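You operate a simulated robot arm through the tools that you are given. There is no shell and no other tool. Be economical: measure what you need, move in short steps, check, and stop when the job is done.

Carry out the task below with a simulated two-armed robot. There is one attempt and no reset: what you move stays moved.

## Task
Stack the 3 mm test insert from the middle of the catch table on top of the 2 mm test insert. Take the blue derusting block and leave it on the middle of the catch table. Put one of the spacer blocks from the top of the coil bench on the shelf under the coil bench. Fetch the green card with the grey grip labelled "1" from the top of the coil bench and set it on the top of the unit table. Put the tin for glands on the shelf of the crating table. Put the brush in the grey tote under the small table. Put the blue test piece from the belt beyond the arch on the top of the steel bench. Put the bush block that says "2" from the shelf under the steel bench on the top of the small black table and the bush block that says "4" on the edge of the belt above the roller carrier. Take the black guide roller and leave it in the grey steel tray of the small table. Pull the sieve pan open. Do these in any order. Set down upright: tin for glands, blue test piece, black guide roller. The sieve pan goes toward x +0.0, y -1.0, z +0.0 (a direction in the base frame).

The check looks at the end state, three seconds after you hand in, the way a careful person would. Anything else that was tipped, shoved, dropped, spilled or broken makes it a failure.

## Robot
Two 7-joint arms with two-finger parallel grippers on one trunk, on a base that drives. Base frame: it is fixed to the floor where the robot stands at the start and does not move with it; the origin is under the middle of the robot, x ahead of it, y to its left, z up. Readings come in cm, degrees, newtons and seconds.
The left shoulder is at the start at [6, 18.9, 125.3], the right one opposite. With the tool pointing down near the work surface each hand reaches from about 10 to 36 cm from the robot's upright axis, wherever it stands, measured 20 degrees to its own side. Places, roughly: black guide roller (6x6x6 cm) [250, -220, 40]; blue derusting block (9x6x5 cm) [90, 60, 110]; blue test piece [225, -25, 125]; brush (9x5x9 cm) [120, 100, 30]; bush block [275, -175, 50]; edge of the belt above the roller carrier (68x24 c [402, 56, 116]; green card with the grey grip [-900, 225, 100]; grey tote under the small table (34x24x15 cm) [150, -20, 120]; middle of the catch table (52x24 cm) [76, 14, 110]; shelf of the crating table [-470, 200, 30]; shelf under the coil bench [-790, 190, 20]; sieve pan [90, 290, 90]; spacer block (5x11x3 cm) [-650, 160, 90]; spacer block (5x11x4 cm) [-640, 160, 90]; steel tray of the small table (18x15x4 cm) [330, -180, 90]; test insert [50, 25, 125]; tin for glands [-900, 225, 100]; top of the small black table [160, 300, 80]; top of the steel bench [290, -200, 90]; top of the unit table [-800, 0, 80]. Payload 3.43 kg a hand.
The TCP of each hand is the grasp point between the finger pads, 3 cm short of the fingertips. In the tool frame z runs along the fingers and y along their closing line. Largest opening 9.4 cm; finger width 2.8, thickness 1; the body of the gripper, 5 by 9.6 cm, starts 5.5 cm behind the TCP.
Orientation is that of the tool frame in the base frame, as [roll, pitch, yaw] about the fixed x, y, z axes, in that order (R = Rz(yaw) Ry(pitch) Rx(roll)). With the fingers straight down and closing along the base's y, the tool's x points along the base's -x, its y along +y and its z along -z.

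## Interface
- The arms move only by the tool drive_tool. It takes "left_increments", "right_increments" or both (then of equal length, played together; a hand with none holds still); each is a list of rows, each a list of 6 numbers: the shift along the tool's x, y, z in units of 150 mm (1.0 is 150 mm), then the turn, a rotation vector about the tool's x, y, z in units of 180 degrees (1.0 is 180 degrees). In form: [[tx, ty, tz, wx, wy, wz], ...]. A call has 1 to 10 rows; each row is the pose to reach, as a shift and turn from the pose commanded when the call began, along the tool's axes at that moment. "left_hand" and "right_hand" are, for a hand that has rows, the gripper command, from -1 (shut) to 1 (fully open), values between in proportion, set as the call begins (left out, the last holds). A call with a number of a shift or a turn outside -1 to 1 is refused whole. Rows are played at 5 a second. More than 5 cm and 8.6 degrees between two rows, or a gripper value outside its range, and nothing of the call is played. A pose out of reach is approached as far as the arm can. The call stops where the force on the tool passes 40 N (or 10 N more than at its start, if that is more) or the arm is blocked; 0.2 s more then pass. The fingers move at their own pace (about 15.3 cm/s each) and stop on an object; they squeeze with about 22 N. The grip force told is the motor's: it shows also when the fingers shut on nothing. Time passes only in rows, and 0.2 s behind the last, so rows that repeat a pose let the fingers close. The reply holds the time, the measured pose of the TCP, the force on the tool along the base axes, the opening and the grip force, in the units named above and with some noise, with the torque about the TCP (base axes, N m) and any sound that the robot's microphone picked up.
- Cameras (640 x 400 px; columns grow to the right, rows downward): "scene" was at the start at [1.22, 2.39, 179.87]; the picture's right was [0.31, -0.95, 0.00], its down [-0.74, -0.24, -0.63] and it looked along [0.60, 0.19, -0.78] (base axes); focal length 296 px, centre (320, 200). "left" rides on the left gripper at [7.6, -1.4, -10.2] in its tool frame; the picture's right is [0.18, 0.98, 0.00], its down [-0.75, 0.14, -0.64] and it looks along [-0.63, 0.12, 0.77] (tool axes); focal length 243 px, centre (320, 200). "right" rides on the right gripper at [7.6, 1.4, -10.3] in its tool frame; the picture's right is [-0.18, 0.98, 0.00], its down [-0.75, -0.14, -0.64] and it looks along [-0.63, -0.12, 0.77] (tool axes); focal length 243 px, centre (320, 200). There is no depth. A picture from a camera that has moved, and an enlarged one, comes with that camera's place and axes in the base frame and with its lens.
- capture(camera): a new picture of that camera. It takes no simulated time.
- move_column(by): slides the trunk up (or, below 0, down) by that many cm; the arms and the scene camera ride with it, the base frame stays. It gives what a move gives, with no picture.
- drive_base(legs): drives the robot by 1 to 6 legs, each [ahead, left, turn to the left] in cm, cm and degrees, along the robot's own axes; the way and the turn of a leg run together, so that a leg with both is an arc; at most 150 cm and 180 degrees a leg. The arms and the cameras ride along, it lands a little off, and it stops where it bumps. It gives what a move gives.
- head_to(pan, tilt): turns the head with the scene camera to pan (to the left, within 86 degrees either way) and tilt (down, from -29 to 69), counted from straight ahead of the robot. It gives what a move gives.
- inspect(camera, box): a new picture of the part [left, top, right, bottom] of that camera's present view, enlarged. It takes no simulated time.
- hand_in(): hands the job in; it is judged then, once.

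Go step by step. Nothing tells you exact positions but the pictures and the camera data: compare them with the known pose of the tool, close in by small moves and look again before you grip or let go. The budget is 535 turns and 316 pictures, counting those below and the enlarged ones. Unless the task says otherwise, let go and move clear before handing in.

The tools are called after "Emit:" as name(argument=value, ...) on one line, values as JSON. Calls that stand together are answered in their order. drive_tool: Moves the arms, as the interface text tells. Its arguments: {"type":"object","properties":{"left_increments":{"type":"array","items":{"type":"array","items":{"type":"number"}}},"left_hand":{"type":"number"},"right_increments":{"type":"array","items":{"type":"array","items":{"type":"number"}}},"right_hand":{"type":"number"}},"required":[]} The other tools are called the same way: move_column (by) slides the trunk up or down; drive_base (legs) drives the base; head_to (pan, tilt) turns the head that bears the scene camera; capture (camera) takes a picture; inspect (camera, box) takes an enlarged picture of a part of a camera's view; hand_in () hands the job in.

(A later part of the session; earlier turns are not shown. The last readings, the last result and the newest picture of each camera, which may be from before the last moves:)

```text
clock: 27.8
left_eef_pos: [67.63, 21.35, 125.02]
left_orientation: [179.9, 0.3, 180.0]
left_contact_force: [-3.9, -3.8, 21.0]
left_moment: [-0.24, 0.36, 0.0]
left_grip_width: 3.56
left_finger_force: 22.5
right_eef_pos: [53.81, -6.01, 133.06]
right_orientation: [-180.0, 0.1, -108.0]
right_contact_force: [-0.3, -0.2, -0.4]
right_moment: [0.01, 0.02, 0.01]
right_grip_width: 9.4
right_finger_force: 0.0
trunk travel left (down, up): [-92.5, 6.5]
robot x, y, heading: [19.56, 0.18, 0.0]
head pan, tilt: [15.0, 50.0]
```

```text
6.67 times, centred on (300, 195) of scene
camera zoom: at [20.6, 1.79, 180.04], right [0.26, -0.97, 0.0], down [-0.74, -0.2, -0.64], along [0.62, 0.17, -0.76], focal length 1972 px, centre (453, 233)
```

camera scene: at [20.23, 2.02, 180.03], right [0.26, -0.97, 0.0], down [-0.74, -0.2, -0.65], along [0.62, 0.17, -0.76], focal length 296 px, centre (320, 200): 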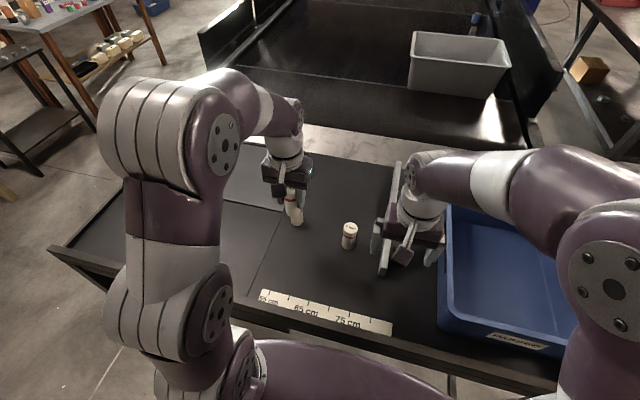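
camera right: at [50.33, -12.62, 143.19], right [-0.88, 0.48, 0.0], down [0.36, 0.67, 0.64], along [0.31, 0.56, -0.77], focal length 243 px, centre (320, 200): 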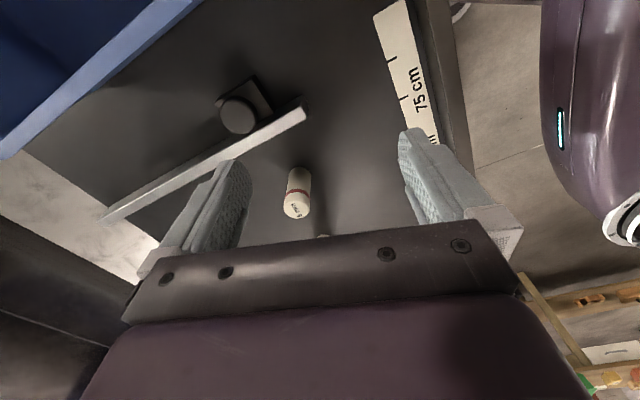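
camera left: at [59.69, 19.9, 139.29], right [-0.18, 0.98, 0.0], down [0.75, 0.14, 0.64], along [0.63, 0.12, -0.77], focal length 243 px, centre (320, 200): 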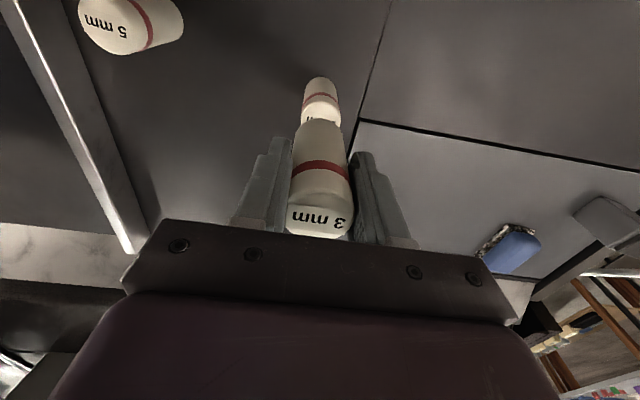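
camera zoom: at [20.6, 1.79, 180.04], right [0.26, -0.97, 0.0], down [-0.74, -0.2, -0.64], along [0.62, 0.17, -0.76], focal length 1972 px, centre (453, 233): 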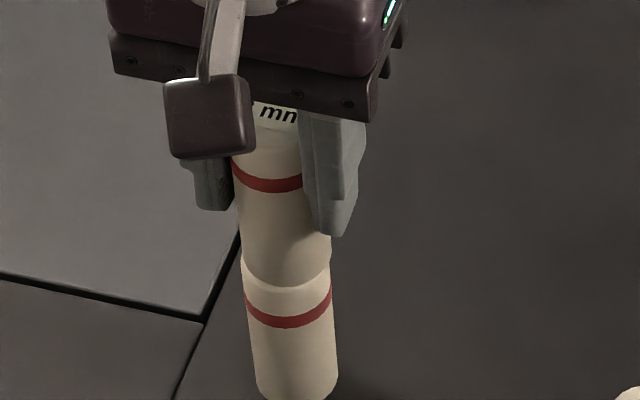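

Now well centred within about 2 mm. I relieve the side load with a tiny trim back and touch down lightly before opening.

Emit:
drive_tool(left_increments=[[0, 0, -0.03, 0, 0, 0], [0.012, 0, -0.03, 0, 0, 0], [0.012, 0, -0.015, 0, 0, 0], [0.012, 0, -0.009, 0, 0, 0], [0.012, 0, -0.009, 0, 0, 0]])

```text
clock: 29.0
left_eef_pos: [67.64, 21.58, 125.03]
left_orientation: [179.9, 0.0, 180.0]
left_contact_force: [0.2, 3.0, 9.6]
left_moment: [0.26, -0.09, -0.01]
left_grip_width: 3.53
left_finger_force: 22.4
right_eef_pos: [54.03, -5.75, 132.87]
right_orientation: [-179.9, -0.1, -108.0]
right_contact_force: [0.2, -0.2, -0.1]
right_moment: [0.0, 0.03, 0.01]
right_grip_width: 9.4
right_finger_force: 0.0
trunk travel left (down, up): [-92.5, 6.5]
robot x, y, heading: [19.42, 0.24, 0.2]
head pan, tilt: [15.0, 50.0]
```

Light contact. I open the fingers.

Emit:
drive_tool(left_increments=[[0, 0, 0, 0, 0, 0], [0, 0, 0, 0, 0, 0], [0, 0, 0, 0, 0, 0]], left_hand=0.6)

Emit:
drive_tool(left_increments=[[0, 0, -0.2, 0, 0, 0], [0.1, 0, -0.5, 0, 0, 0]])

Emit:
inspect(camera="scene", box=[240, 130, 360, 250])

```text
clock: 29.8
left_eef_pos: [67.68, 21.49, 124.87]
left_orientation: [-180.0, 0.1, -180.0]
left_contact_force: [0.1, 0.1, -0.3]
left_moment: [-0.01, -0.02, 0.0]
left_grip_width: 7.51
left_finger_force: 0.1
right_eef_pos: [54.12, -5.85, 132.86]
right_orientation: [180.0, 0.0, -107.9]
right_contact_force: [0.4, -1.1, 0.4]
right_moment: [-0.01, -0.02, -0.01]
right_grip_width: 9.43
right_finger_force: 0.0
trunk travel left (down, up): [-92.5, 6.5]
robot x, y, heading: [19.62, 0.18, -0.0]
head pan, tilt: [15.0, 50.0]
```

```text
clock: 30.4
left_eef_pos: [64.99, 21.55, 130.25]
left_orientation: [180.0, 0.0, -180.0]
left_contact_force: [-0.4, -0.9, 0.2]
left_moment: [0.02, -0.05, 0.0]
left_grip_width: 7.52
left_finger_force: 0.1
left hand out of reach, approached as far as the arm can: row 2
right_eef_pos: [53.86, -5.81, 132.92]
right_orientation: [-180.0, 0.0, -108.0]
right_contact_force: [-0.3, 0.4, -0.5]
right_moment: [-0.03, 0.0, -0.01]
right_grip_width: 9.42
right_finger_force: 0.0
trunk travel left (down, up): [-92.5, 6.5]
robot x, y, heading: [19.98, 0.05, 0.2]
head pan, tilt: [15.0, 50.0]
```

```text
3.33 times, centred on (300, 190) of scene
camera zoom: at [20.85, 1.99, 180.01], right [0.26, -0.97, 0.0], down [-0.74, -0.2, -0.64], along [0.62, 0.17, -0.77], focal length 986 px, centre (387, 233)
```

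zoom: 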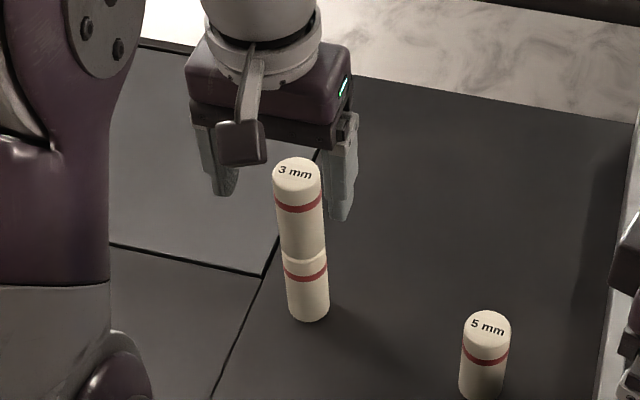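

The 3 mm insert stands cleanly on the 2 mm one. I withdraw the left hand and turn the right hand back, then go for the blue block.

Emit:
drive_tool(left_increments=[[0.3, 0, 0, 0, 0, 0], [0.6, 0, -0.1, 0, 0, 0], [0.9, 0, -0.3, 0, 0, 0], [0.9, 0, -0.4, 0, 0, 0], [0.9, 0, -0.4, 0, 0, 0], [0.9, 0, -0.4, 0, 0, 0], [0.9, 0, -0.4, 0, 0, 0], [0.9, 0, -0.4, 0, 0, 0], [0.9, 0, -0.4, 0, 0, 0]], right_increments=[[0, 0, 0, 0, 0, 0.045], [0, 0, 0, 0, 0, 0.09], [0, 0, 0, 0, 0, 0.135], [0, 0, 0, 0, 0, 0.18], [0, 0, 0, 0, 0, 0.225], [0, 0, 0, 0, 0, 0.27], [0, 0, 0, 0, 0, 0.315], [0, 0, 0, 0, 0, 0.36], [0, 0, 0, 0, 0, 0.4]], left_hand=1)

Emit:
drive_tool(right_increments=[[0.3, 0, 0, 0, 0, 0], [0.6, 0, 0, 0, 0, 0], [0.9, 0, 0, 0, 0, 0]])

Emit:
drive_base(legs=[[0, 33, 0]])

Emit:
head_to(pan=20, tilt=45)

Emit:
capture(camera="scene")

```text
refused: row 3 steps farther than a row can; nothing moved
```

```text
clock: 31.2
left_eef_pos: [65.08, 21.36, 130.11]
left_orientation: [179.9, 0.0, -179.9]
left_contact_force: [0.5, -0.1, 0.3]
left_moment: [0.02, 0.01, 0.03]
left_grip_width: 7.53
left_finger_force: 0.0
right_eef_pos: [49.77, -18.66, 132.75]
right_orientation: [-179.9, 0.0, -108.0]
right_contact_force: [0.3, 0.4, -0.6]
right_moment: [-0.01, -0.03, 0.04]
right_grip_width: 9.39
right_finger_force: 0.2
trunk travel left (down, up): [-92.5, 6.5]
robot x, y, heading: [19.79, -0.1, -0.1]
head pan, tilt: [15.0, 50.0]
```

```text
clock: 33.4
left_eef_pos: [65.03, 54.95, 130.18]
left_orientation: [179.9, -0.1, -179.7]
left_contact_force: [-0.1, 0.0, 1.3]
left_moment: [0.04, -0.01, 0.02]
left_grip_width: 7.52
left_finger_force: 0.1
right_eef_pos: [49.68, 14.84, 132.85]
right_orientation: [-179.9, 0.1, -107.7]
right_contact_force: [0.3, 0.0, 0.4]
right_moment: [0.04, 0.01, -0.01]
right_grip_width: 9.42
right_finger_force: 0.1
trunk travel left (down, up): [-92.5, 6.5]
robot x, y, heading: [19.44, 33.67, 0.4]
head pan, tilt: [15.0, 50.0]
```

```text
clock: 34.1
left_eef_pos: [65.02, 55.17, 130.29]
left_orientation: [-179.9, 0.0, -179.8]
left_contact_force: [0.1, 0.2, 0.1]
left_moment: [0.02, 0.01, -0.01]
left_grip_width: 7.53
left_finger_force: 0.0
right_eef_pos: [49.66, 15.06, 132.88]
right_orientation: [180.0, -0.1, -107.6]
right_contact_force: [-0.4, 0.0, -0.4]
right_moment: [0.01, 0.03, 0.0]
right_grip_width: 9.39
right_finger_force: 0.0
trunk travel left (down, up): [-92.5, 6.5]
robot x, y, heading: [19.38, 33.0, 0.3]
head pan, tilt: [20.0, 45.0]
```

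```text
279 pictures are left
camera scene: at [21.15, 36.33, 180.7], right [0.35, -0.94, 0.0], down [-0.66, -0.24, -0.71], along [0.66, 0.24, -0.71], focal length 296 px, centre (320, 200)
```

scene: 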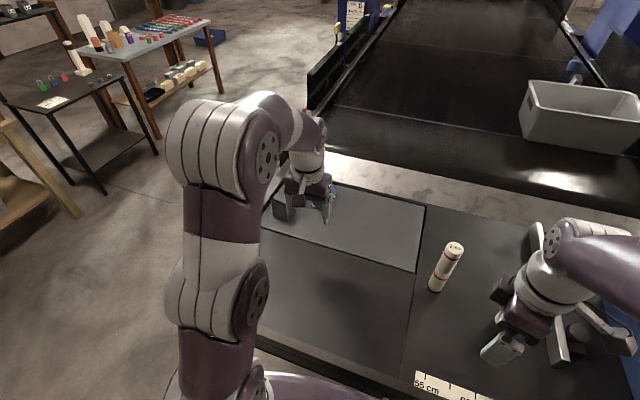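

One call was refused, but the stack still stands untouched. The left hand is now near the blue block; I look with its camera.

Emit:
capture(camera="left")

Emit:
inspect(camera="scene", box=[250, 130, 480, 310])

```text
278 pictures are left
camera left: at [57.38, 53.69, 140.46], right [-0.19, 0.98, 0.0], down [0.75, 0.14, 0.64], along [0.63, 0.12, -0.77], focal length 243 px, centre (320, 200)
```

left: 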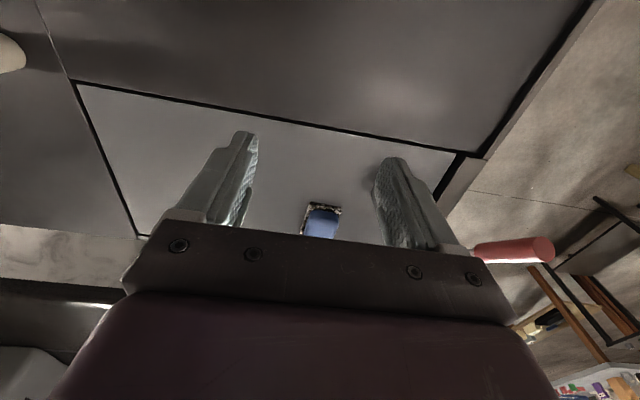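

```text
2.22 times, centred on (365, 220) of scene
camera zoom: at [21.15, 36.33, 180.7], right [0.35, -0.94, 0.0], down [-0.66, -0.24, -0.71], along [0.66, 0.24, -0.71], focal length 658 px, centre (220, 156)
```

zoom: 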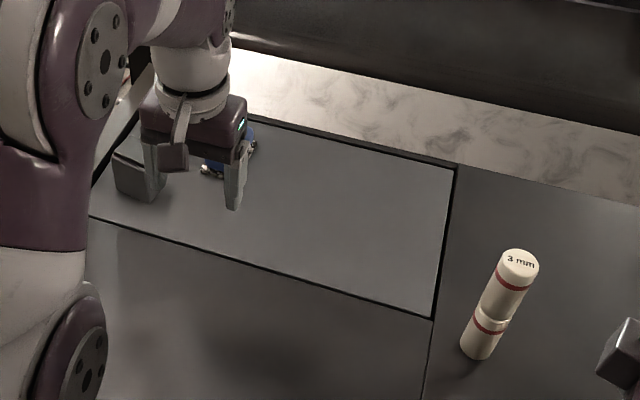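

The block lies with its long side along x at about (87.7, 59.1), its 6 cm width across y. I pitch the tool forward about 40° to gain reach.

Emit:
drive_tool(left_increments=[[0, 0.07, 0, 0, -0.045, 0], [0, 0.14, 0, 0, -0.09, 0], [0, 0.2, 0, 0, -0.135, 0], [0, 0.27, 0, 0, -0.18, 0], [0, 0.27, 0, 0, -0.225, 0]])

Emit:
capture(camera="left")

```text
clock: 35.3
left_eef_pos: [64.67, 59.27, 130.31]
left_orientation: [179.8, 40.8, -179.8]
left_contact_force: [0.0, 1.1, -0.4]
left_moment: [0.02, 0.01, 0.02]
left_grip_width: 7.51
left_finger_force: 0.1
right_eef_pos: [49.55, 15.14, 132.9]
right_orientation: [-179.9, 0.2, -107.6]
right_contact_force: [-1.2, 0.1, -0.1]
right_moment: [0.0, -0.06, 0.03]
right_grip_width: 9.44
right_finger_force: 0.0
trunk travel left (down, up): [-92.5, 6.5]
robot x, y, heading: [19.48, 33.61, 0.4]
head pan, tilt: [20.0, 45.0]
```

```text
276 pictures are left
camera left: at [52.28, 57.72, 133.13], right [-0.15, 0.98, -0.12], down [0.15, 0.14, 0.98], along [0.98, 0.12, -0.17], focal length 243 px, centre (320, 200)
```

left: 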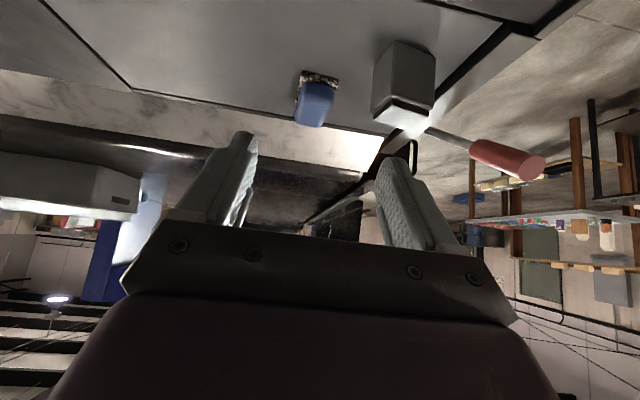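

The block is at x≈84–92, y≈59.3, and the grey post starts at y≈66, leaving room. I extend toward it in two stages.

Emit:
drive_tool(left_increments=[[-0.12, 0, 0.24, 0, 0, 0], [-0.24, 0, 0.48, 0, 0, 0], [-0.367, 0, 0.713, 0, 0, 0]])

Emit:
drive_tool(left_increments=[[-0.12, 0, 0.24, 0, 0, 0], [-0.24, 0, 0.48, 0, 0, 0], [-0.35, 0, 0.69, 0, 0, 0]])

Emit:
capture(camera="left")

Emit:
inspect(camera="scene", box=[250, 110, 450, 270])

```text
clock: 36.1
left_eef_pos: [76.26, 59.36, 125.38]
left_orientation: [-179.9, 40.5, -179.7]
left_contact_force: [-0.1, 0.4, 0.3]
left_moment: [-0.01, 0.03, 0.0]
left_grip_width: 7.52
left_finger_force: 0.2
right_eef_pos: [49.87, 15.05, 132.83]
right_orientation: [179.9, 0.0, -107.6]
right_contact_force: [0.3, -1.0, 0.1]
right_moment: [-0.02, 0.0, 0.01]
right_grip_width: 9.42
right_finger_force: 0.1
trunk travel left (down, up): [-92.5, 6.5]
robot x, y, heading: [19.69, 33.92, 0.2]
head pan, tilt: [20.0, 45.0]
```

```text
clock: 36.9
left_eef_pos: [87.0, 59.34, 121.02]
left_orientation: [180.0, 40.5, -179.8]
left_contact_force: [0.4, -0.7, -0.1]
left_moment: [-0.01, 0.01, 0.0]
left_grip_width: 7.52
left_finger_force: 0.0
right_eef_pos: [49.83, 15.04, 132.75]
right_orientation: [179.9, 0.0, -107.6]
right_contact_force: [0.4, 0.3, 0.0]
right_moment: [-0.01, 0.01, 0.0]
right_grip_width: 9.41
right_finger_force: 0.0
trunk travel left (down, up): [-92.5, 6.5]
robot x, y, heading: [19.65, 33.75, 0.3]
head pan, tilt: [20.0, 45.0]
```

```text
275 pictures are left
camera left: at [74.6, 57.78, 123.93], right [-0.15, 0.98, -0.12], down [0.16, 0.14, 0.98], along [0.98, 0.12, -0.17], focal length 243 px, centre (320, 200)
```

left: 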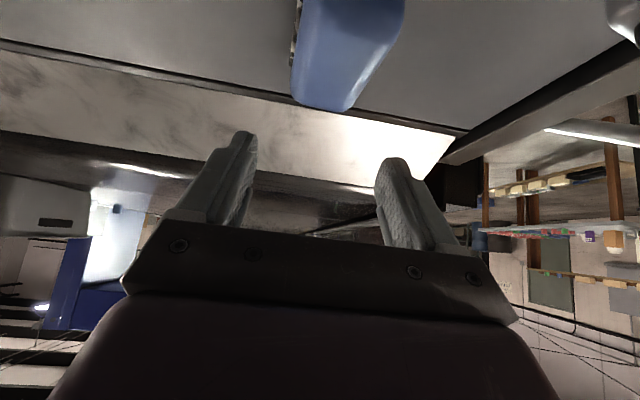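

```text
2.50 times, centred on (350, 190) of scene
camera zoom: at [21.28, 36.4, 180.7], right [0.35, -0.94, 0.0], down [-0.66, -0.25, -0.71], along [0.66, 0.24, -0.71], focal length 740 px, centre (245, 225)
```

zoom: 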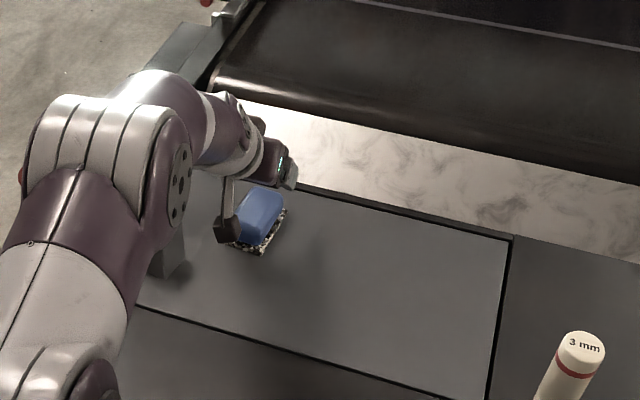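

The block is centred in y under the hand. I lower straight down to grasp height.

Emit:
drive_tool(left_increments=[[0.1, 0.003, 0.13, 0, 0, 0], [0.2, 0.003, 0.26, 0, 0, 0], [0.3, 0.003, 0.4, 0, 0, 0]])

Emit:
capture(camera="left")

Emit:
inspect(camera="scene", box=[270, 130, 390, 230])

```text
clock: 37.7
left_eef_pos: [87.31, 59.27, 113.65]
left_orientation: [179.9, 40.5, -179.8]
left_contact_force: [-0.5, -0.7, -0.7]
left_moment: [-0.05, 0.0, -0.02]
left_grip_width: 7.55
left_finger_force: 0.1
right_eef_pos: [49.74, 15.03, 132.88]
right_orientation: [-180.0, 0.0, -107.7]
right_contact_force: [0.1, 0.2, 1.0]
right_moment: [-0.02, 0.02, -0.04]
right_grip_width: 9.39
right_finger_force: 0.1
trunk travel left (down, up): [-92.5, 6.5]
robot x, y, heading: [19.77, 33.33, 0.5]
head pan, tilt: [20.0, 45.0]
```

```text
273 pictures are left
camera left: at [74.86, 57.84, 116.59], right [-0.14, 0.98, -0.12], down [0.15, 0.14, 0.98], along [0.98, 0.12, -0.17], focal length 243 px, centre (320, 200)
```

left: 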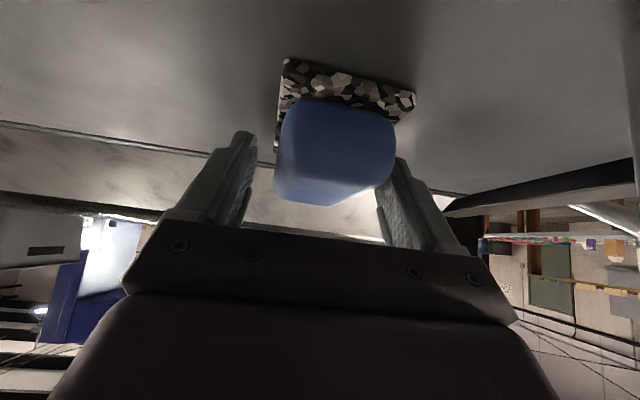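

```text
4.00 times, centred on (330, 180) of scene
camera zoom: at [21.16, 36.39, 180.71], right [0.35, -0.94, 0.0], down [-0.66, -0.24, -0.71], along [0.66, 0.24, -0.71], focal length 1184 px, centre (280, 280)
```

zoom: 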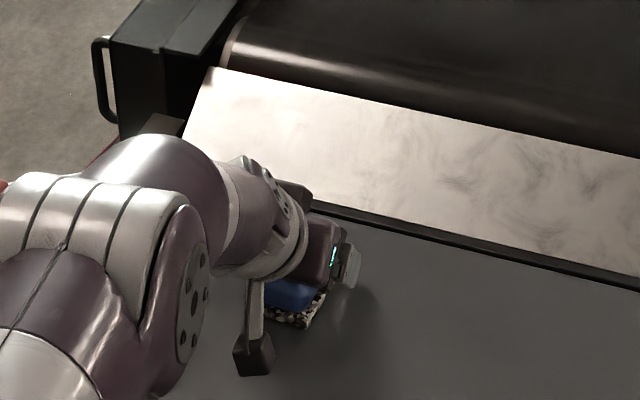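

The block is between the fingers, 3–4 mm toward +y. I trim and close.

Emit:
drive_tool(left_increments=[[0, 0.025, 0, 0, 0, 0], [0, 0.025, 0, 0, 0, 0]])

Emit:
drive_tool(left_increments=[[0, 0, 0, 0, 0, 0], [0, 0, 0, 0, 0, 0], [0, 0, 0, 0, 0, 0]], left_hand=-1)

Emit:
drive_tool(left_increments=[[-0.1, 0, -0.13, 0, 0, 0], [-0.2, 0, -0.26, 0, 0, 0], [-0.39, 0, -0.5, 0, 0, 0]])

Emit:
capture(camera="left")

```text
clock: 38.3
left_eef_pos: [87.26, 59.64, 113.75]
left_orientation: [180.0, 40.4, -179.6]
left_contact_force: [-0.4, -0.1, -0.8]
left_moment: [0.02, 0.0, 0.01]
left_grip_width: 7.55
left_finger_force: 0.0
right_eef_pos: [49.78, 15.17, 132.81]
right_orientation: [-180.0, 0.1, -107.7]
right_contact_force: [0.4, -0.9, -0.1]
right_moment: [-0.01, 0.03, 0.0]
right_grip_width: 9.4
right_finger_force: 0.1
trunk travel left (down, up): [-92.5, 6.5]
robot x, y, heading: [19.84, 33.64, 0.2]
head pan, tilt: [20.0, 45.0]
```

```text
clock: 39.1
left_eef_pos: [87.3, 59.72, 113.88]
left_orientation: [-180.0, 40.6, -179.6]
left_contact_force: [1.9, 0.3, 3.8]
left_moment: [-0.13, 0.14, -0.01]
left_grip_width: 5.57
left_finger_force: 22.4
right_eef_pos: [49.68, 15.05, 132.86]
right_orientation: [179.9, 0.0, -107.6]
right_contact_force: [0.8, -0.1, 0.6]
right_moment: [0.01, 0.02, 0.0]
right_grip_width: 9.39
right_finger_force: 0.1
trunk travel left (down, up): [-92.5, 6.5]
robot x, y, heading: [19.47, 33.62, 0.4]
head pan, tilt: [20.0, 45.0]
```

```text
clock: 39.9
left_eef_pos: [86.77, 59.57, 123.31]
left_orientation: [180.0, 40.6, -179.8]
left_contact_force: [0.4, -0.3, -1.3]
left_moment: [-0.01, -0.03, -0.01]
left_grip_width: 5.54
left_finger_force: 21.4
right_eef_pos: [49.68, 14.99, 132.92]
right_orientation: [179.9, -0.1, -107.8]
right_contact_force: [-0.9, -1.1, 0.0]
right_moment: [-0.01, 0.03, 0.0]
right_grip_width: 9.43
right_finger_force: 0.0
trunk travel left (down, up): [-92.5, 6.5]
robot x, y, heading: [19.49, 33.6, 0.3]
head pan, tilt: [20.0, 45.0]
```

```text
271 pictures are left
camera left: at [74.28, 58.12, 126.16], right [-0.14, 0.98, -0.12], down [0.16, 0.14, 0.98], along [0.98, 0.12, -0.17], focal length 243 px, centre (320, 200)
```

left: 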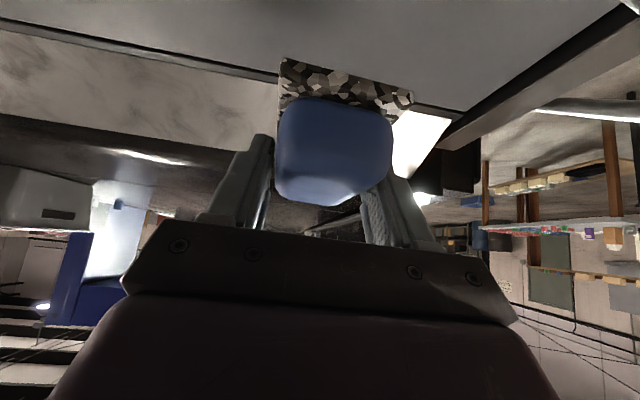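

The block is held. I raise both hands well above the stack and bin before strafing back right.

Emit:
drive_tool(left_increments=[[-0.2, 0, -0.24, 0, 0, 0], [-0.4, 0, -0.48, 0, 0, 0], [-0.6, 0, -0.72, 0, 0, 0], [-0.65, 0, -0.77, 0, 0, 0]], right_increments=[[0, 0, -0.25, 0, 0, 0], [0, 0, -0.5, 0, 0, 0], [0, 0, -0.75, 0, 0, 0], [0, 0, -0.9, 0, 0, 0]])

Emit:
capture(camera="scene")

```text
clock: 40.9
left_eef_pos: [86.77, 59.83, 138.43]
left_orientation: [-180.0, 40.5, -179.7]
left_contact_force: [0.4, -0.1, -1.0]
left_moment: [0.0, 0.07, 0.01]
left_grip_width: 5.56
left_finger_force: 22.1
right_eef_pos: [49.94, 15.15, 134.13]
right_orientation: [-180.0, 0.0, -107.7]
right_contact_force: [-0.5, -0.6, -0.5]
right_moment: [0.01, 0.0, 0.02]
right_grip_width: 9.37
right_finger_force: 0.1
right hand out of reach, approached as far as the arm can: row 1, 2, 3, 4
trunk travel left (down, up): [-92.5, 6.5]
robot x, y, heading: [19.48, 33.55, 0.4]
head pan, tilt: [20.0, 45.0]
```

```text
270 pictures are left
camera scene: at [21.29, 36.41, 180.7], right [0.35, -0.94, 0.0], down [-0.66, -0.25, -0.71], along [0.66, 0.24, -0.71], focal length 296 px, centre (320, 200)
```

scene: 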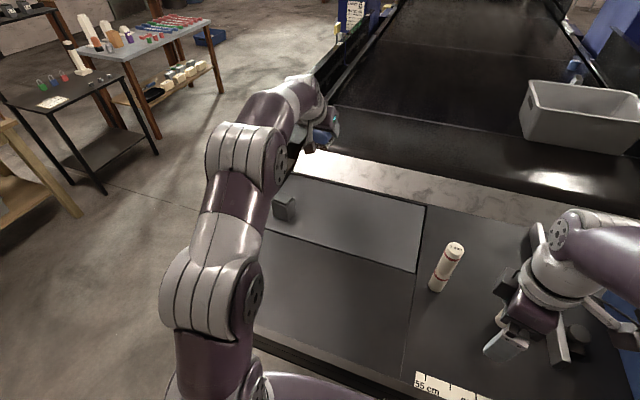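

The right hand was at its height limit; I turn it back to normal orientation and bring its command back in reach.

Emit:
drive_tool(right_increments=[[0, 0, 0.3, 0, 0, 0.045], [0, 0, 0.6, 0, 0, 0.09], [0, 0, 0.8, 0, 0, 0.135], [0, 0, 0.8, 0, 0, 0.18], [0, 0, 0.8, 0, 0, 0.225], [0, 0, 0.8, 0, 0, 0.27], [0, 0, 0.8, 0, 0, 0.315], [0, 0, 0.8, 0, 0, 0.36], [0, 0, 0.8, 0, 0, 0.4]])

Emit:
drive_tool(right_increments=[[0.33, 0, 0, 0, 0, 0], [0.66, 0, -0.2, 0, 0, 0], [0.95, 0, -0.4, 0, 0, 0]])

```text
clock: 42.9
left_eef_pos: [86.89, 59.74, 138.47]
left_orientation: [180.0, 40.6, -179.7]
left_contact_force: [-0.2, -0.6, -1.7]
left_moment: [-0.01, 0.01, 0.03]
left_grip_width: 5.56
left_finger_force: 22.1
right_eef_pos: [50.17, 15.18, 122.29]
right_orientation: [180.0, 0.0, -179.9]
right_contact_force: [0.1, 0.0, 0.3]
right_moment: [-0.01, 0.0, 0.01]
right_grip_width: 9.37
right_finger_force: 0.0
trunk travel left (down, up): [-92.5, 6.5]
robot x, y, heading: [19.56, 33.82, 0.2]
head pan, tilt: [20.0, 45.0]
```

```text
refused: row 2 steps farther than a row can; nothing moved
```

I retract the right hand back and up in smaller steps.

Emit:
drive_tool(right_increments=[[0.2, 0, -0.2, 0, 0, 0], [0.4, 0, -0.4, 0, 0, 0], [0.6, 0, -0.6, 0, 0, 0], [0.8, 0, -0.8, 0, 0, 0], [0.95, 0, -0.95, 0, 0, 0]])

```text
clock: 44.1
left_eef_pos: [86.75, 59.64, 138.49]
left_orientation: [-179.9, 40.5, -179.7]
left_contact_force: [-0.6, -0.2, -0.4]
left_moment: [-0.01, 0.0, 0.01]
left_grip_width: 5.55
left_finger_force: 21.5
right_eef_pos: [42.09, 15.13, 133.21]
right_orientation: [179.9, -0.2, -179.8]
right_contact_force: [0.2, -0.1, -0.2]
right_moment: [-0.01, -0.01, -0.02]
right_grip_width: 9.39
right_finger_force: 0.0
right hand out of reach, approached as far as the arm can: row 3, 4, 5
trunk travel left (down, up): [-92.5, 6.5]
robot x, y, heading: [19.62, 33.79, 0.4]
head pan, tilt: [20.0, 45.0]
```

I strafe right 37 cm with the block high above the table.

Emit:
drive_base(legs=[[0, -37, 0]])

Emit:
capture(camera="scene")

```text
clock: 46.5
left_eef_pos: [86.89, 22.94, 138.36]
left_orientation: [-179.9, 40.6, -179.4]
left_contact_force: [-0.4, 0.3, -1.8]
left_moment: [0.02, 0.06, 0.0]
left_grip_width: 5.56
left_finger_force: 22.2
right_eef_pos: [42.59, -21.81, 133.17]
right_orientation: [-179.8, -0.2, -179.4]
right_contact_force: [-0.5, -1.0, 0.3]
right_moment: [-0.01, -0.02, 0.0]
right_grip_width: 9.39
right_finger_force: 0.1
trunk travel left (down, up): [-92.5, 6.5]
robot x, y, heading: [19.76, -3.8, 0.9]
head pan, tilt: [20.0, 45.0]
```

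```text
269 pictures are left
camera scene: at [21.45, -0.6, 180.7], right [0.35, -0.94, 0.0], down [-0.66, -0.25, -0.71], along [0.66, 0.25, -0.71], focal length 296 px, centre (320, 200)
```

scene: 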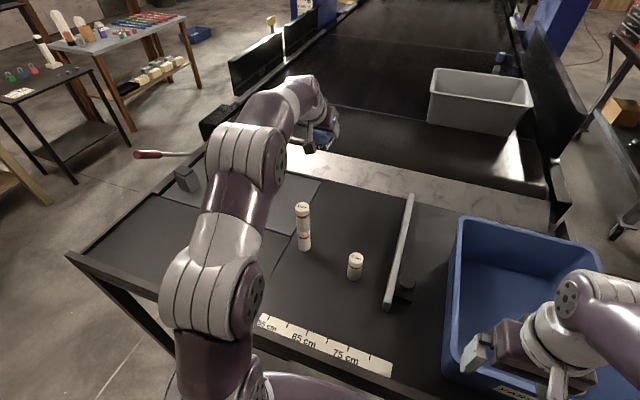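

Next I shift to (81.5, 7) at height, away from the stack and the 5 mm insert, before lowering.

Emit:
drive_tool(left_increments=[[0.09, -0.29, -0.08, 0, 0, 0], [0.18, -0.58, -0.16, 0, 0, 0], [0.273, -0.86, -0.234, 0, 0, 0], [0.273, -1, -0.234, 0, 0, 0]])

Emit:
drive_tool(left_increments=[[0.2, -0.03, 0.24, 0, 0, 0], [0.4, -0.06, 0.48, 0, 0, 0], [0.6, -0.06, 0.7, 0, 0, 0]])

Emit:
capture(camera="scene")

Emit:
capture(camera="left")

```text
clock: 47.5
left_eef_pos: [81.51, 7.86, 138.41]
left_orientation: [-180.0, 40.5, -179.5]
left_contact_force: [0.9, 0.1, -0.6]
left_moment: [0.0, -0.02, -0.01]
left_grip_width: 5.42
left_finger_force: 21.5
right_eef_pos: [42.65, -21.95, 133.08]
right_orientation: [-179.9, -0.2, -179.4]
right_contact_force: [0.0, 0.0, 0.3]
right_moment: [0.01, 0.0, 0.02]
right_grip_width: 9.4
right_finger_force: 0.0
trunk travel left (down, up): [-92.5, 6.5]
robot x, y, heading: [19.84, -3.73, 0.6]
head pan, tilt: [20.0, 45.0]
```

```text
clock: 48.3
left_eef_pos: [81.6, 6.98, 124.63]
left_orientation: [-179.9, 40.5, -179.4]
left_contact_force: [-0.6, 0.4, -1.4]
left_moment: [-0.01, 0.05, -0.06]
left_grip_width: 5.4
left_finger_force: 22.3
right_eef_pos: [42.7, -21.95, 133.11]
right_orientation: [180.0, -0.1, -179.5]
right_contact_force: [-0.2, 0.1, 0.1]
right_moment: [-0.02, -0.01, 0.03]
right_grip_width: 9.4
right_finger_force: 0.1
trunk travel left (down, up): [-92.5, 6.5]
robot x, y, heading: [20.36, -3.68, 0.5]
head pan, tilt: [20.0, 45.0]
```

```text
268 pictures are left
camera scene: at [21.47, -0.79, 180.71], right [0.35, -0.94, 0.0], down [-0.66, -0.25, -0.71], along [0.66, 0.25, -0.71], focal length 296 px, centre (320, 200)
```

scene: 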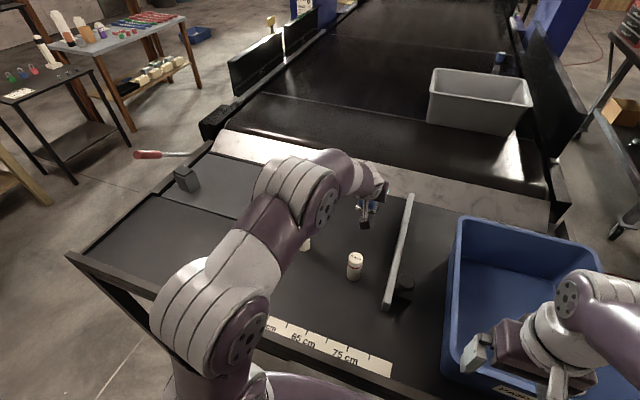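

```text
267 pictures are left
camera left: at [69.18, 5.42, 127.53], right [-0.15, 0.98, -0.12], down [0.15, 0.14, 0.98], along [0.98, 0.13, -0.17], focal length 243 px, centre (320, 200)
```

left: 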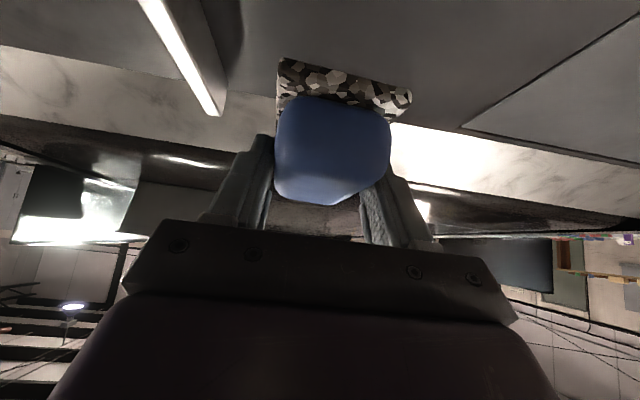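

All clear so far. I lower further, stopping just above the table, and check that the forearm stays clear of the stack.

Emit:
drive_tool(left_increments=[[0.13, 0, 0.16, 0, 0, 0], [0.26, 0, 0.31, 0, 0, 0], [0.39, 0, 0.46, 0, 0, 0]])

Emit:
capture(camera="scene")

Emit:
capture(camera="right")

```text
clock: 49.1
left_eef_pos: [81.71, 6.92, 115.28]
left_orientation: [179.9, 40.6, -179.5]
left_contact_force: [-0.2, 0.2, -1.0]
left_moment: [0.0, 0.03, 0.01]
left_grip_width: 5.42
left_finger_force: 21.6
right_eef_pos: [42.71, -22.01, 133.12]
right_orientation: [-180.0, -0.1, -179.4]
right_contact_force: [0.2, -0.3, -0.5]
right_moment: [0.01, 0.02, 0.02]
right_grip_width: 9.4
right_finger_force: 0.0
trunk travel left (down, up): [-92.5, 6.5]
robot x, y, heading: [19.68, -3.29, 0.7]
head pan, tilt: [20.0, 45.0]
```

```text
266 pictures are left
camera scene: at [21.46, -0.85, 180.71], right [0.35, -0.94, 0.0], down [-0.66, -0.25, -0.71], along [0.66, 0.25, -0.71], focal length 296 px, centre (320, 200)
```

scene: 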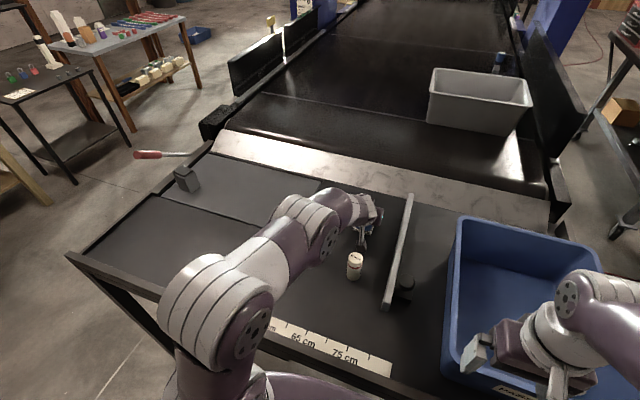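

```text
265 pictures are left
camera right: at [35.02, -20.63, 143.42], right [0.17, 0.98, 0.0], down [0.76, -0.13, 0.64], along [0.63, -0.11, -0.77], focal length 243 px, centre (320, 200)
```

right: 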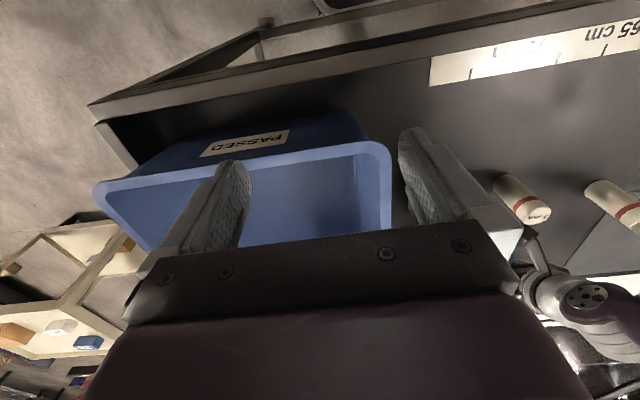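

The forearm comes down near the stack in projection; I check the gap with an enlarged right view.

Emit:
inspect(camera="right", box=[480, 150, 640, 320])

Emit:
inspect(camera="scene", box=[220, 150, 420, 310])

```text
2.35 times, centred on (560, 235) of right
camera zoom: at [35.02, -20.63, 143.42], right [0.17, 0.98, 0.0], down [0.76, -0.13, 0.64], along [0.63, -0.11, -0.77], focal length 571 px, centre (-245, 118)
```

zoom: 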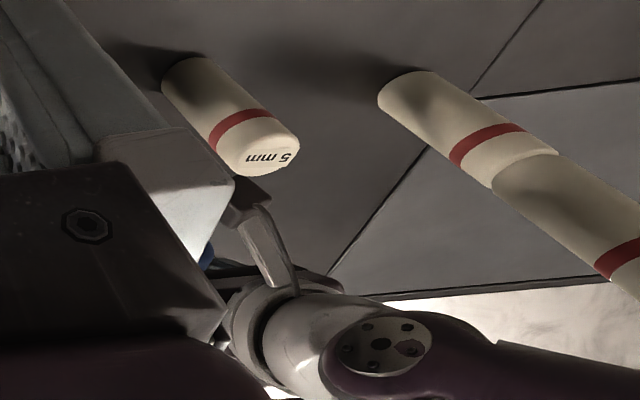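

```text
2.50 times, centred on (320, 230) of scene
camera zoom: at [21.46, -0.85, 180.71], right [0.35, -0.94, 0.0], down [-0.66, -0.25, -0.71], along [0.66, 0.25, -0.71], focal length 740 px, centre (320, 125)
```

zoom: 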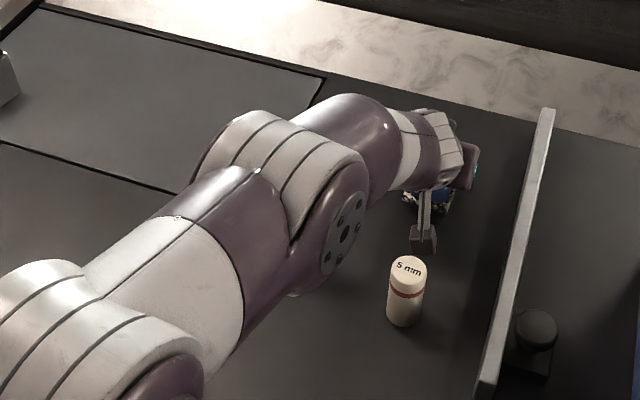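

The forearm passes just beside the stack, so I shift 1.5 cm away (−y) while lowering the last bit.

Emit:
drive_tool(left_increments=[[0, -0.05, 0, 0, 0, 0], [0, -0.1, 0, 0, 0, 0], [0.03, -0.1, 0.035, 0, 0, 0], [0.05, -0.1, 0.058, 0, 0, 0], [0.06, -0.1, 0.07, 0, 0, 0]])

```text
clock: 50.3
left_eef_pos: [81.67, 5.33, 114.12]
left_orientation: [-179.9, 40.5, -179.5]
left_contact_force: [0.8, -0.1, -2.0]
left_moment: [0.0, -0.02, -0.01]
left_grip_width: 5.44
left_finger_force: 22.2
right_eef_pos: [42.71, -21.94, 133.06]
right_orientation: [-180.0, 0.0, -179.4]
right_contact_force: [0.6, 1.0, -0.1]
right_moment: [0.0, 0.01, -0.03]
right_grip_width: 9.41
right_finger_force: 0.0
trunk travel left (down, up): [-92.5, 6.5]
robot x, y, heading: [19.65, -3.56, 0.9]
head pan, tilt: [20.0, 45.0]
```

Emit:
drive_tool(left_increments=[[0.01, 0, 0.012, 0, 0, 0], [0.02, 0, 0.024, 0, 0, 0], [0.03, 0, 0.036, 0, 0, 0]])

```text
clock: 51.1
left_eef_pos: [81.86, 5.45, 113.95]
left_orientation: [-179.8, 41.0, -179.3]
left_contact_force: [1.9, 3.2, 18.1]
left_moment: [-0.42, 0.36, -0.04]
left_grip_width: 5.42
left_finger_force: 21.9
right_eef_pos: [42.54, -21.86, 133.1]
right_orientation: [179.9, -0.1, -179.4]
right_contact_force: [-0.5, 0.8, 0.2]
right_moment: [-0.01, 0.01, -0.02]
right_grip_width: 9.4
right_finger_force: 0.0
trunk travel left (down, up): [-92.5, 6.5]
robot x, y, heading: [20.16, -3.67, 0.6]
head pan, tilt: [20.0, 45.0]
```

The block touches the table. I open and rise straight up.

Emit:
drive_tool(left_increments=[[0, 0, 0, 0, 0, 0], [0, 0, 0, 0, 0, 0]], left_hand=0.6)

Emit:
drive_tool(left_increments=[[-0.2, -0.05, -0.24, 0, 0, 0], [-0.4, -0.05, -0.48, 0, 0, 0], [-0.6, -0.05, -0.72, 0, 0, 0], [-0.75, -0.05, -0.88, 0, 0, 0]])

Emit:
capture(camera="left")

Emit:
capture(camera="scene")

```text
clock: 51.7
left_eef_pos: [81.65, 5.32, 113.48]
left_orientation: [180.0, 40.6, -179.4]
left_contact_force: [1.3, 0.0, -0.5]
left_moment: [0.0, -0.02, -0.01]
left_grip_width: 7.53
left_finger_force: 0.1
right_eef_pos: [42.57, -22.01, 133.16]
right_orientation: [-180.0, -0.1, -179.4]
right_contact_force: [-0.7, -1.0, -0.2]
right_moment: [0.0, 0.0, 0.0]
right_grip_width: 9.37
right_finger_force: 0.1
trunk travel left (down, up): [-92.5, 6.5]
robot x, y, heading: [19.88, -3.56, 0.4]
head pan, tilt: [20.0, 45.0]
```

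```text
clock: 52.7
left_eef_pos: [81.73, 4.52, 130.99]
left_orientation: [180.0, 40.5, -179.5]
left_contact_force: [-0.4, -0.5, 0.1]
left_moment: [-0.01, -0.02, 0.0]
left_grip_width: 7.5
left_finger_force: 0.1
right_eef_pos: [42.57, -22.11, 133.12]
right_orientation: [-180.0, -0.1, -179.4]
right_contact_force: [-0.3, 0.2, -0.9]
right_moment: [-0.01, -0.03, 0.0]
right_grip_width: 9.38
right_finger_force: 0.1
trunk travel left (down, up): [-92.5, 6.5]
robot x, y, heading: [19.99, -3.94, 0.4]
head pan, tilt: [20.0, 45.0]
```

```text
262 pictures are left
camera left: at [69.26, 2.99, 133.87], right [-0.15, 0.98, -0.12], down [0.16, 0.14, 0.98], along [0.98, 0.13, -0.17], focal length 243 px, centre (320, 200)
```

left: 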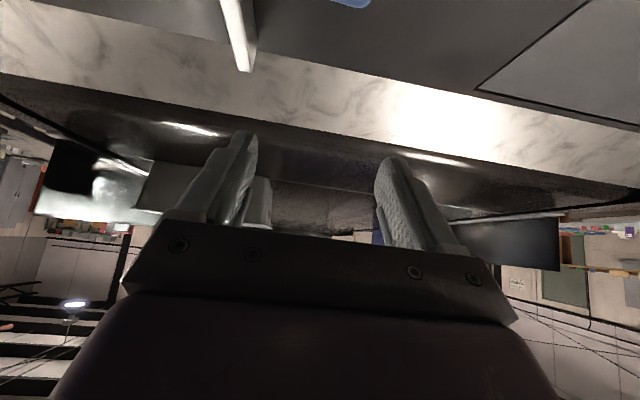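

```text
261 pictures are left
camera scene: at [21.39, -0.91, 180.7], right [0.35, -0.94, 0.0], down [-0.66, -0.25, -0.71], along [0.66, 0.25, -0.71], focal length 296 px, centre (320, 200)
```

scene: 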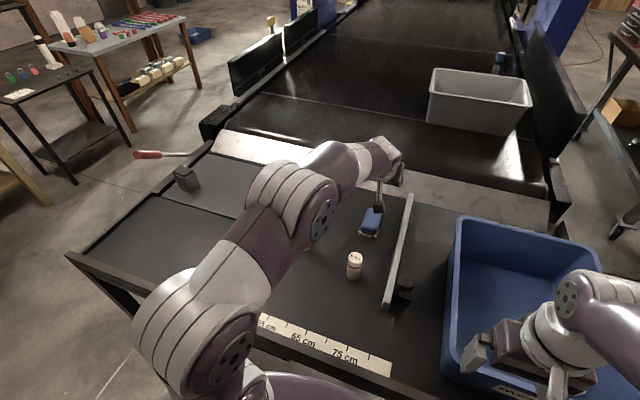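

The block is in place. I lift the left hand further, pull back, and then back the base away to look around for the brush.

Emit:
drive_tool(left_increments=[[-0.2, 0, -0.24, 0, 0, 0], [-0.4, 0, -0.48, 0, 0, 0], [-0.25, 0, -0.66, 0, 0, 0], [0, 0, -0.86, 0, 0, 0]])

Emit:
drive_base(legs=[[-45, 0, 0]])

Emit:
head_to(pan=45, tilt=40)

Emit:
capture(camera="scene")

```text
clock: 53.7
left_eef_pos: [72.81, 4.44, 140.82]
left_orientation: [-179.9, 40.7, -179.5]
left_contact_force: [-0.5, -0.3, -0.1]
left_moment: [0.01, 0.01, -0.01]
left_grip_width: 7.53
left_finger_force: 0.0
right_eef_pos: [42.24, -21.9, 133.23]
right_orientation: [180.0, 0.1, -179.4]
right_contact_force: [-0.5, -0.3, 0.6]
right_moment: [0.02, -0.03, 0.01]
right_grip_width: 9.38
right_finger_force: 0.1
trunk travel left (down, up): [-92.5, 6.5]
robot x, y, heading: [19.91, -3.75, 0.6]
head pan, tilt: [20.0, 45.0]
```

```text
clock: 56.4
left_eef_pos: [28.42, 3.96, 140.66]
left_orientation: [-180.0, 40.4, -179.2]
left_contact_force: [0.3, 0.2, -0.2]
left_moment: [-0.01, 0.01, 0.01]
left_grip_width: 7.5
left_finger_force: 0.1
right_eef_pos: [-2.11, -22.54, 133.03]
right_orientation: [-180.0, -0.3, -179.3]
right_contact_force: [-0.2, -0.2, 0.6]
right_moment: [0.02, 0.04, -0.01]
right_grip_width: 9.4
right_finger_force: 0.1
trunk travel left (down, up): [-92.5, 6.5]
robot x, y, heading: [-25.08, -4.21, 0.6]
head pan, tilt: [20.0, 45.0]
```

```text
clock: 57.3
left_eef_pos: [28.2, 4.05, 140.72]
left_orientation: [180.0, 40.5, -179.3]
left_contact_force: [0.3, -0.1, -0.9]
left_moment: [0.03, -0.01, 0.01]
left_grip_width: 7.53
left_finger_force: 0.1
right_eef_pos: [-2.32, -22.43, 133.05]
right_orientation: [180.0, -0.2, -179.4]
right_contact_force: [0.1, 0.3, 0.3]
right_moment: [0.03, 0.01, -0.01]
right_grip_width: 9.4
right_finger_force: 0.1
trunk travel left (down, up): [-92.5, 6.5]
robot x, y, heading: [-25.15, -4.11, 0.8]
head pan, tilt: [45.0, 40.0]
```

```text
260 pictures are left
camera scene: at [-25.25, 1.85, 181.43], right [0.71, -0.7, 0.0], down [-0.45, -0.46, -0.77], along [0.54, 0.55, -0.64], focal length 296 px, centre (320, 200)
```

scene: 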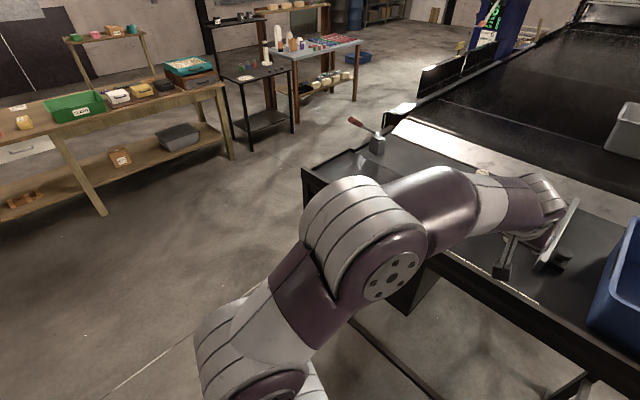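

No brush is visible from here. I strafe left to look under the catch table and the belt from the left side.

Emit:
drive_base(legs=[[0, 140, 0]])

Emit:
head_to(pan=0, tilt=30)

Emit:
capture(camera="scene")

Emit:
head_to(pan=60, tilt=30)

Emit:
capture(camera="scene")

```text
clock: 64.0
left_eef_pos: [24.14, 141.02, 140.74]
left_orientation: [180.0, 40.5, -177.4]
left_contact_force: [0.2, -0.1, 0.2]
left_moment: [0.02, -0.03, 0.01]
left_grip_width: 7.54
left_finger_force: 0.1
right_eef_pos: [-5.44, 113.7, 133.18]
right_orientation: [180.0, -0.2, -177.5]
right_contact_force: [-0.4, 0.1, 0.3]
right_moment: [0.01, -0.01, 0.0]
right_grip_width: 9.39
right_finger_force: 0.1
trunk travel left (down, up): [-92.5, 6.5]
robot x, y, heading: [-28.88, 131.4, 2.5]
head pan, tilt: [45.0, 40.0]
```

```text
clock: 65.2
left_eef_pos: [24.08, 141.12, 140.73]
left_orientation: [-180.0, 40.5, -177.5]
left_contact_force: [-0.7, 1.4, -0.6]
left_moment: [0.03, 0.01, -0.01]
left_grip_width: 7.51
left_finger_force: 0.1
right_eef_pos: [-5.45, 113.72, 133.08]
right_orientation: [-180.0, -0.1, -177.5]
right_contact_force: [0.7, 0.0, 0.5]
right_moment: [0.02, -0.02, -0.02]
right_grip_width: 9.4
right_finger_force: 0.1
trunk travel left (down, up): [-92.5, 6.5]
robot x, y, heading: [-29.05, 131.24, 2.5]
head pan, tilt: [0.0, 30.0]
```

```text
259 pictures are left
camera scene: at [-25.91, 131.37, 182.96], right [0.05, -1.0, 0.0], down [-0.5, -0.02, -0.87], along [0.86, 0.04, -0.5], focal length 296 px, centre (320, 200)
```

scene: 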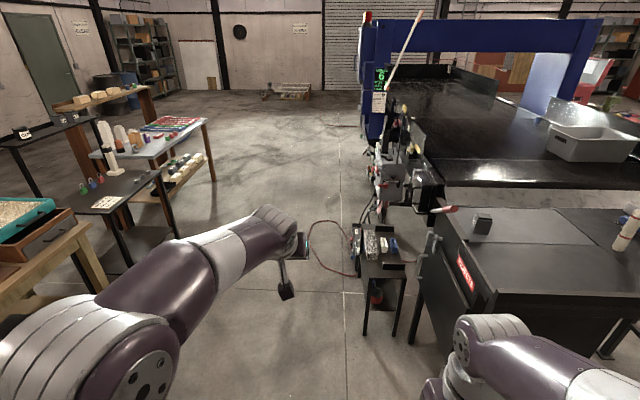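

```text
clock: 66.5
left_eef_pos: [24.16, 141.2, 140.65]
left_orientation: [-180.0, 40.6, -177.5]
left_contact_force: [0.0, -0.1, -0.4]
left_moment: [0.02, 0.0, -0.02]
left_grip_width: 7.51
left_finger_force: 0.0
right_eef_pos: [-5.41, 113.74, 133.07]
right_orientation: [-180.0, -0.2, -177.4]
right_contact_force: [-0.7, 1.2, -0.3]
right_moment: [-0.04, 0.0, 0.01]
right_grip_width: 9.41
right_finger_force: 0.0
trunk travel left (down, up): [-92.5, 6.5]
robot x, y, heading: [-28.99, 131.25, 2.9]
head pan, tilt: [60.0, 30.0]
```

```text
258 pictures are left
camera scene: at [-30.77, 139.0, 182.97], right [0.89, -0.46, 0.0], down [-0.23, -0.44, -0.87], along [0.4, 0.77, -0.5], focal length 296 px, centre (320, 200)
```

scene: 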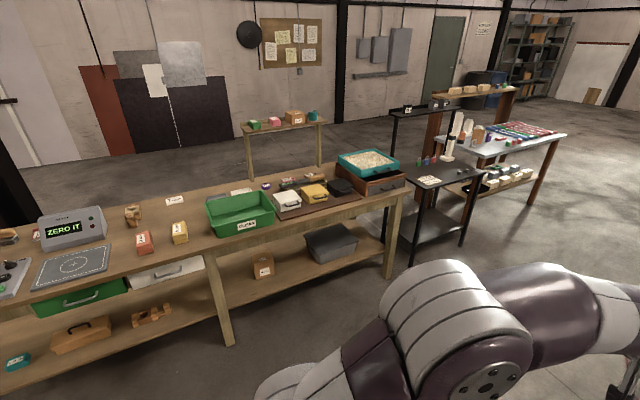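

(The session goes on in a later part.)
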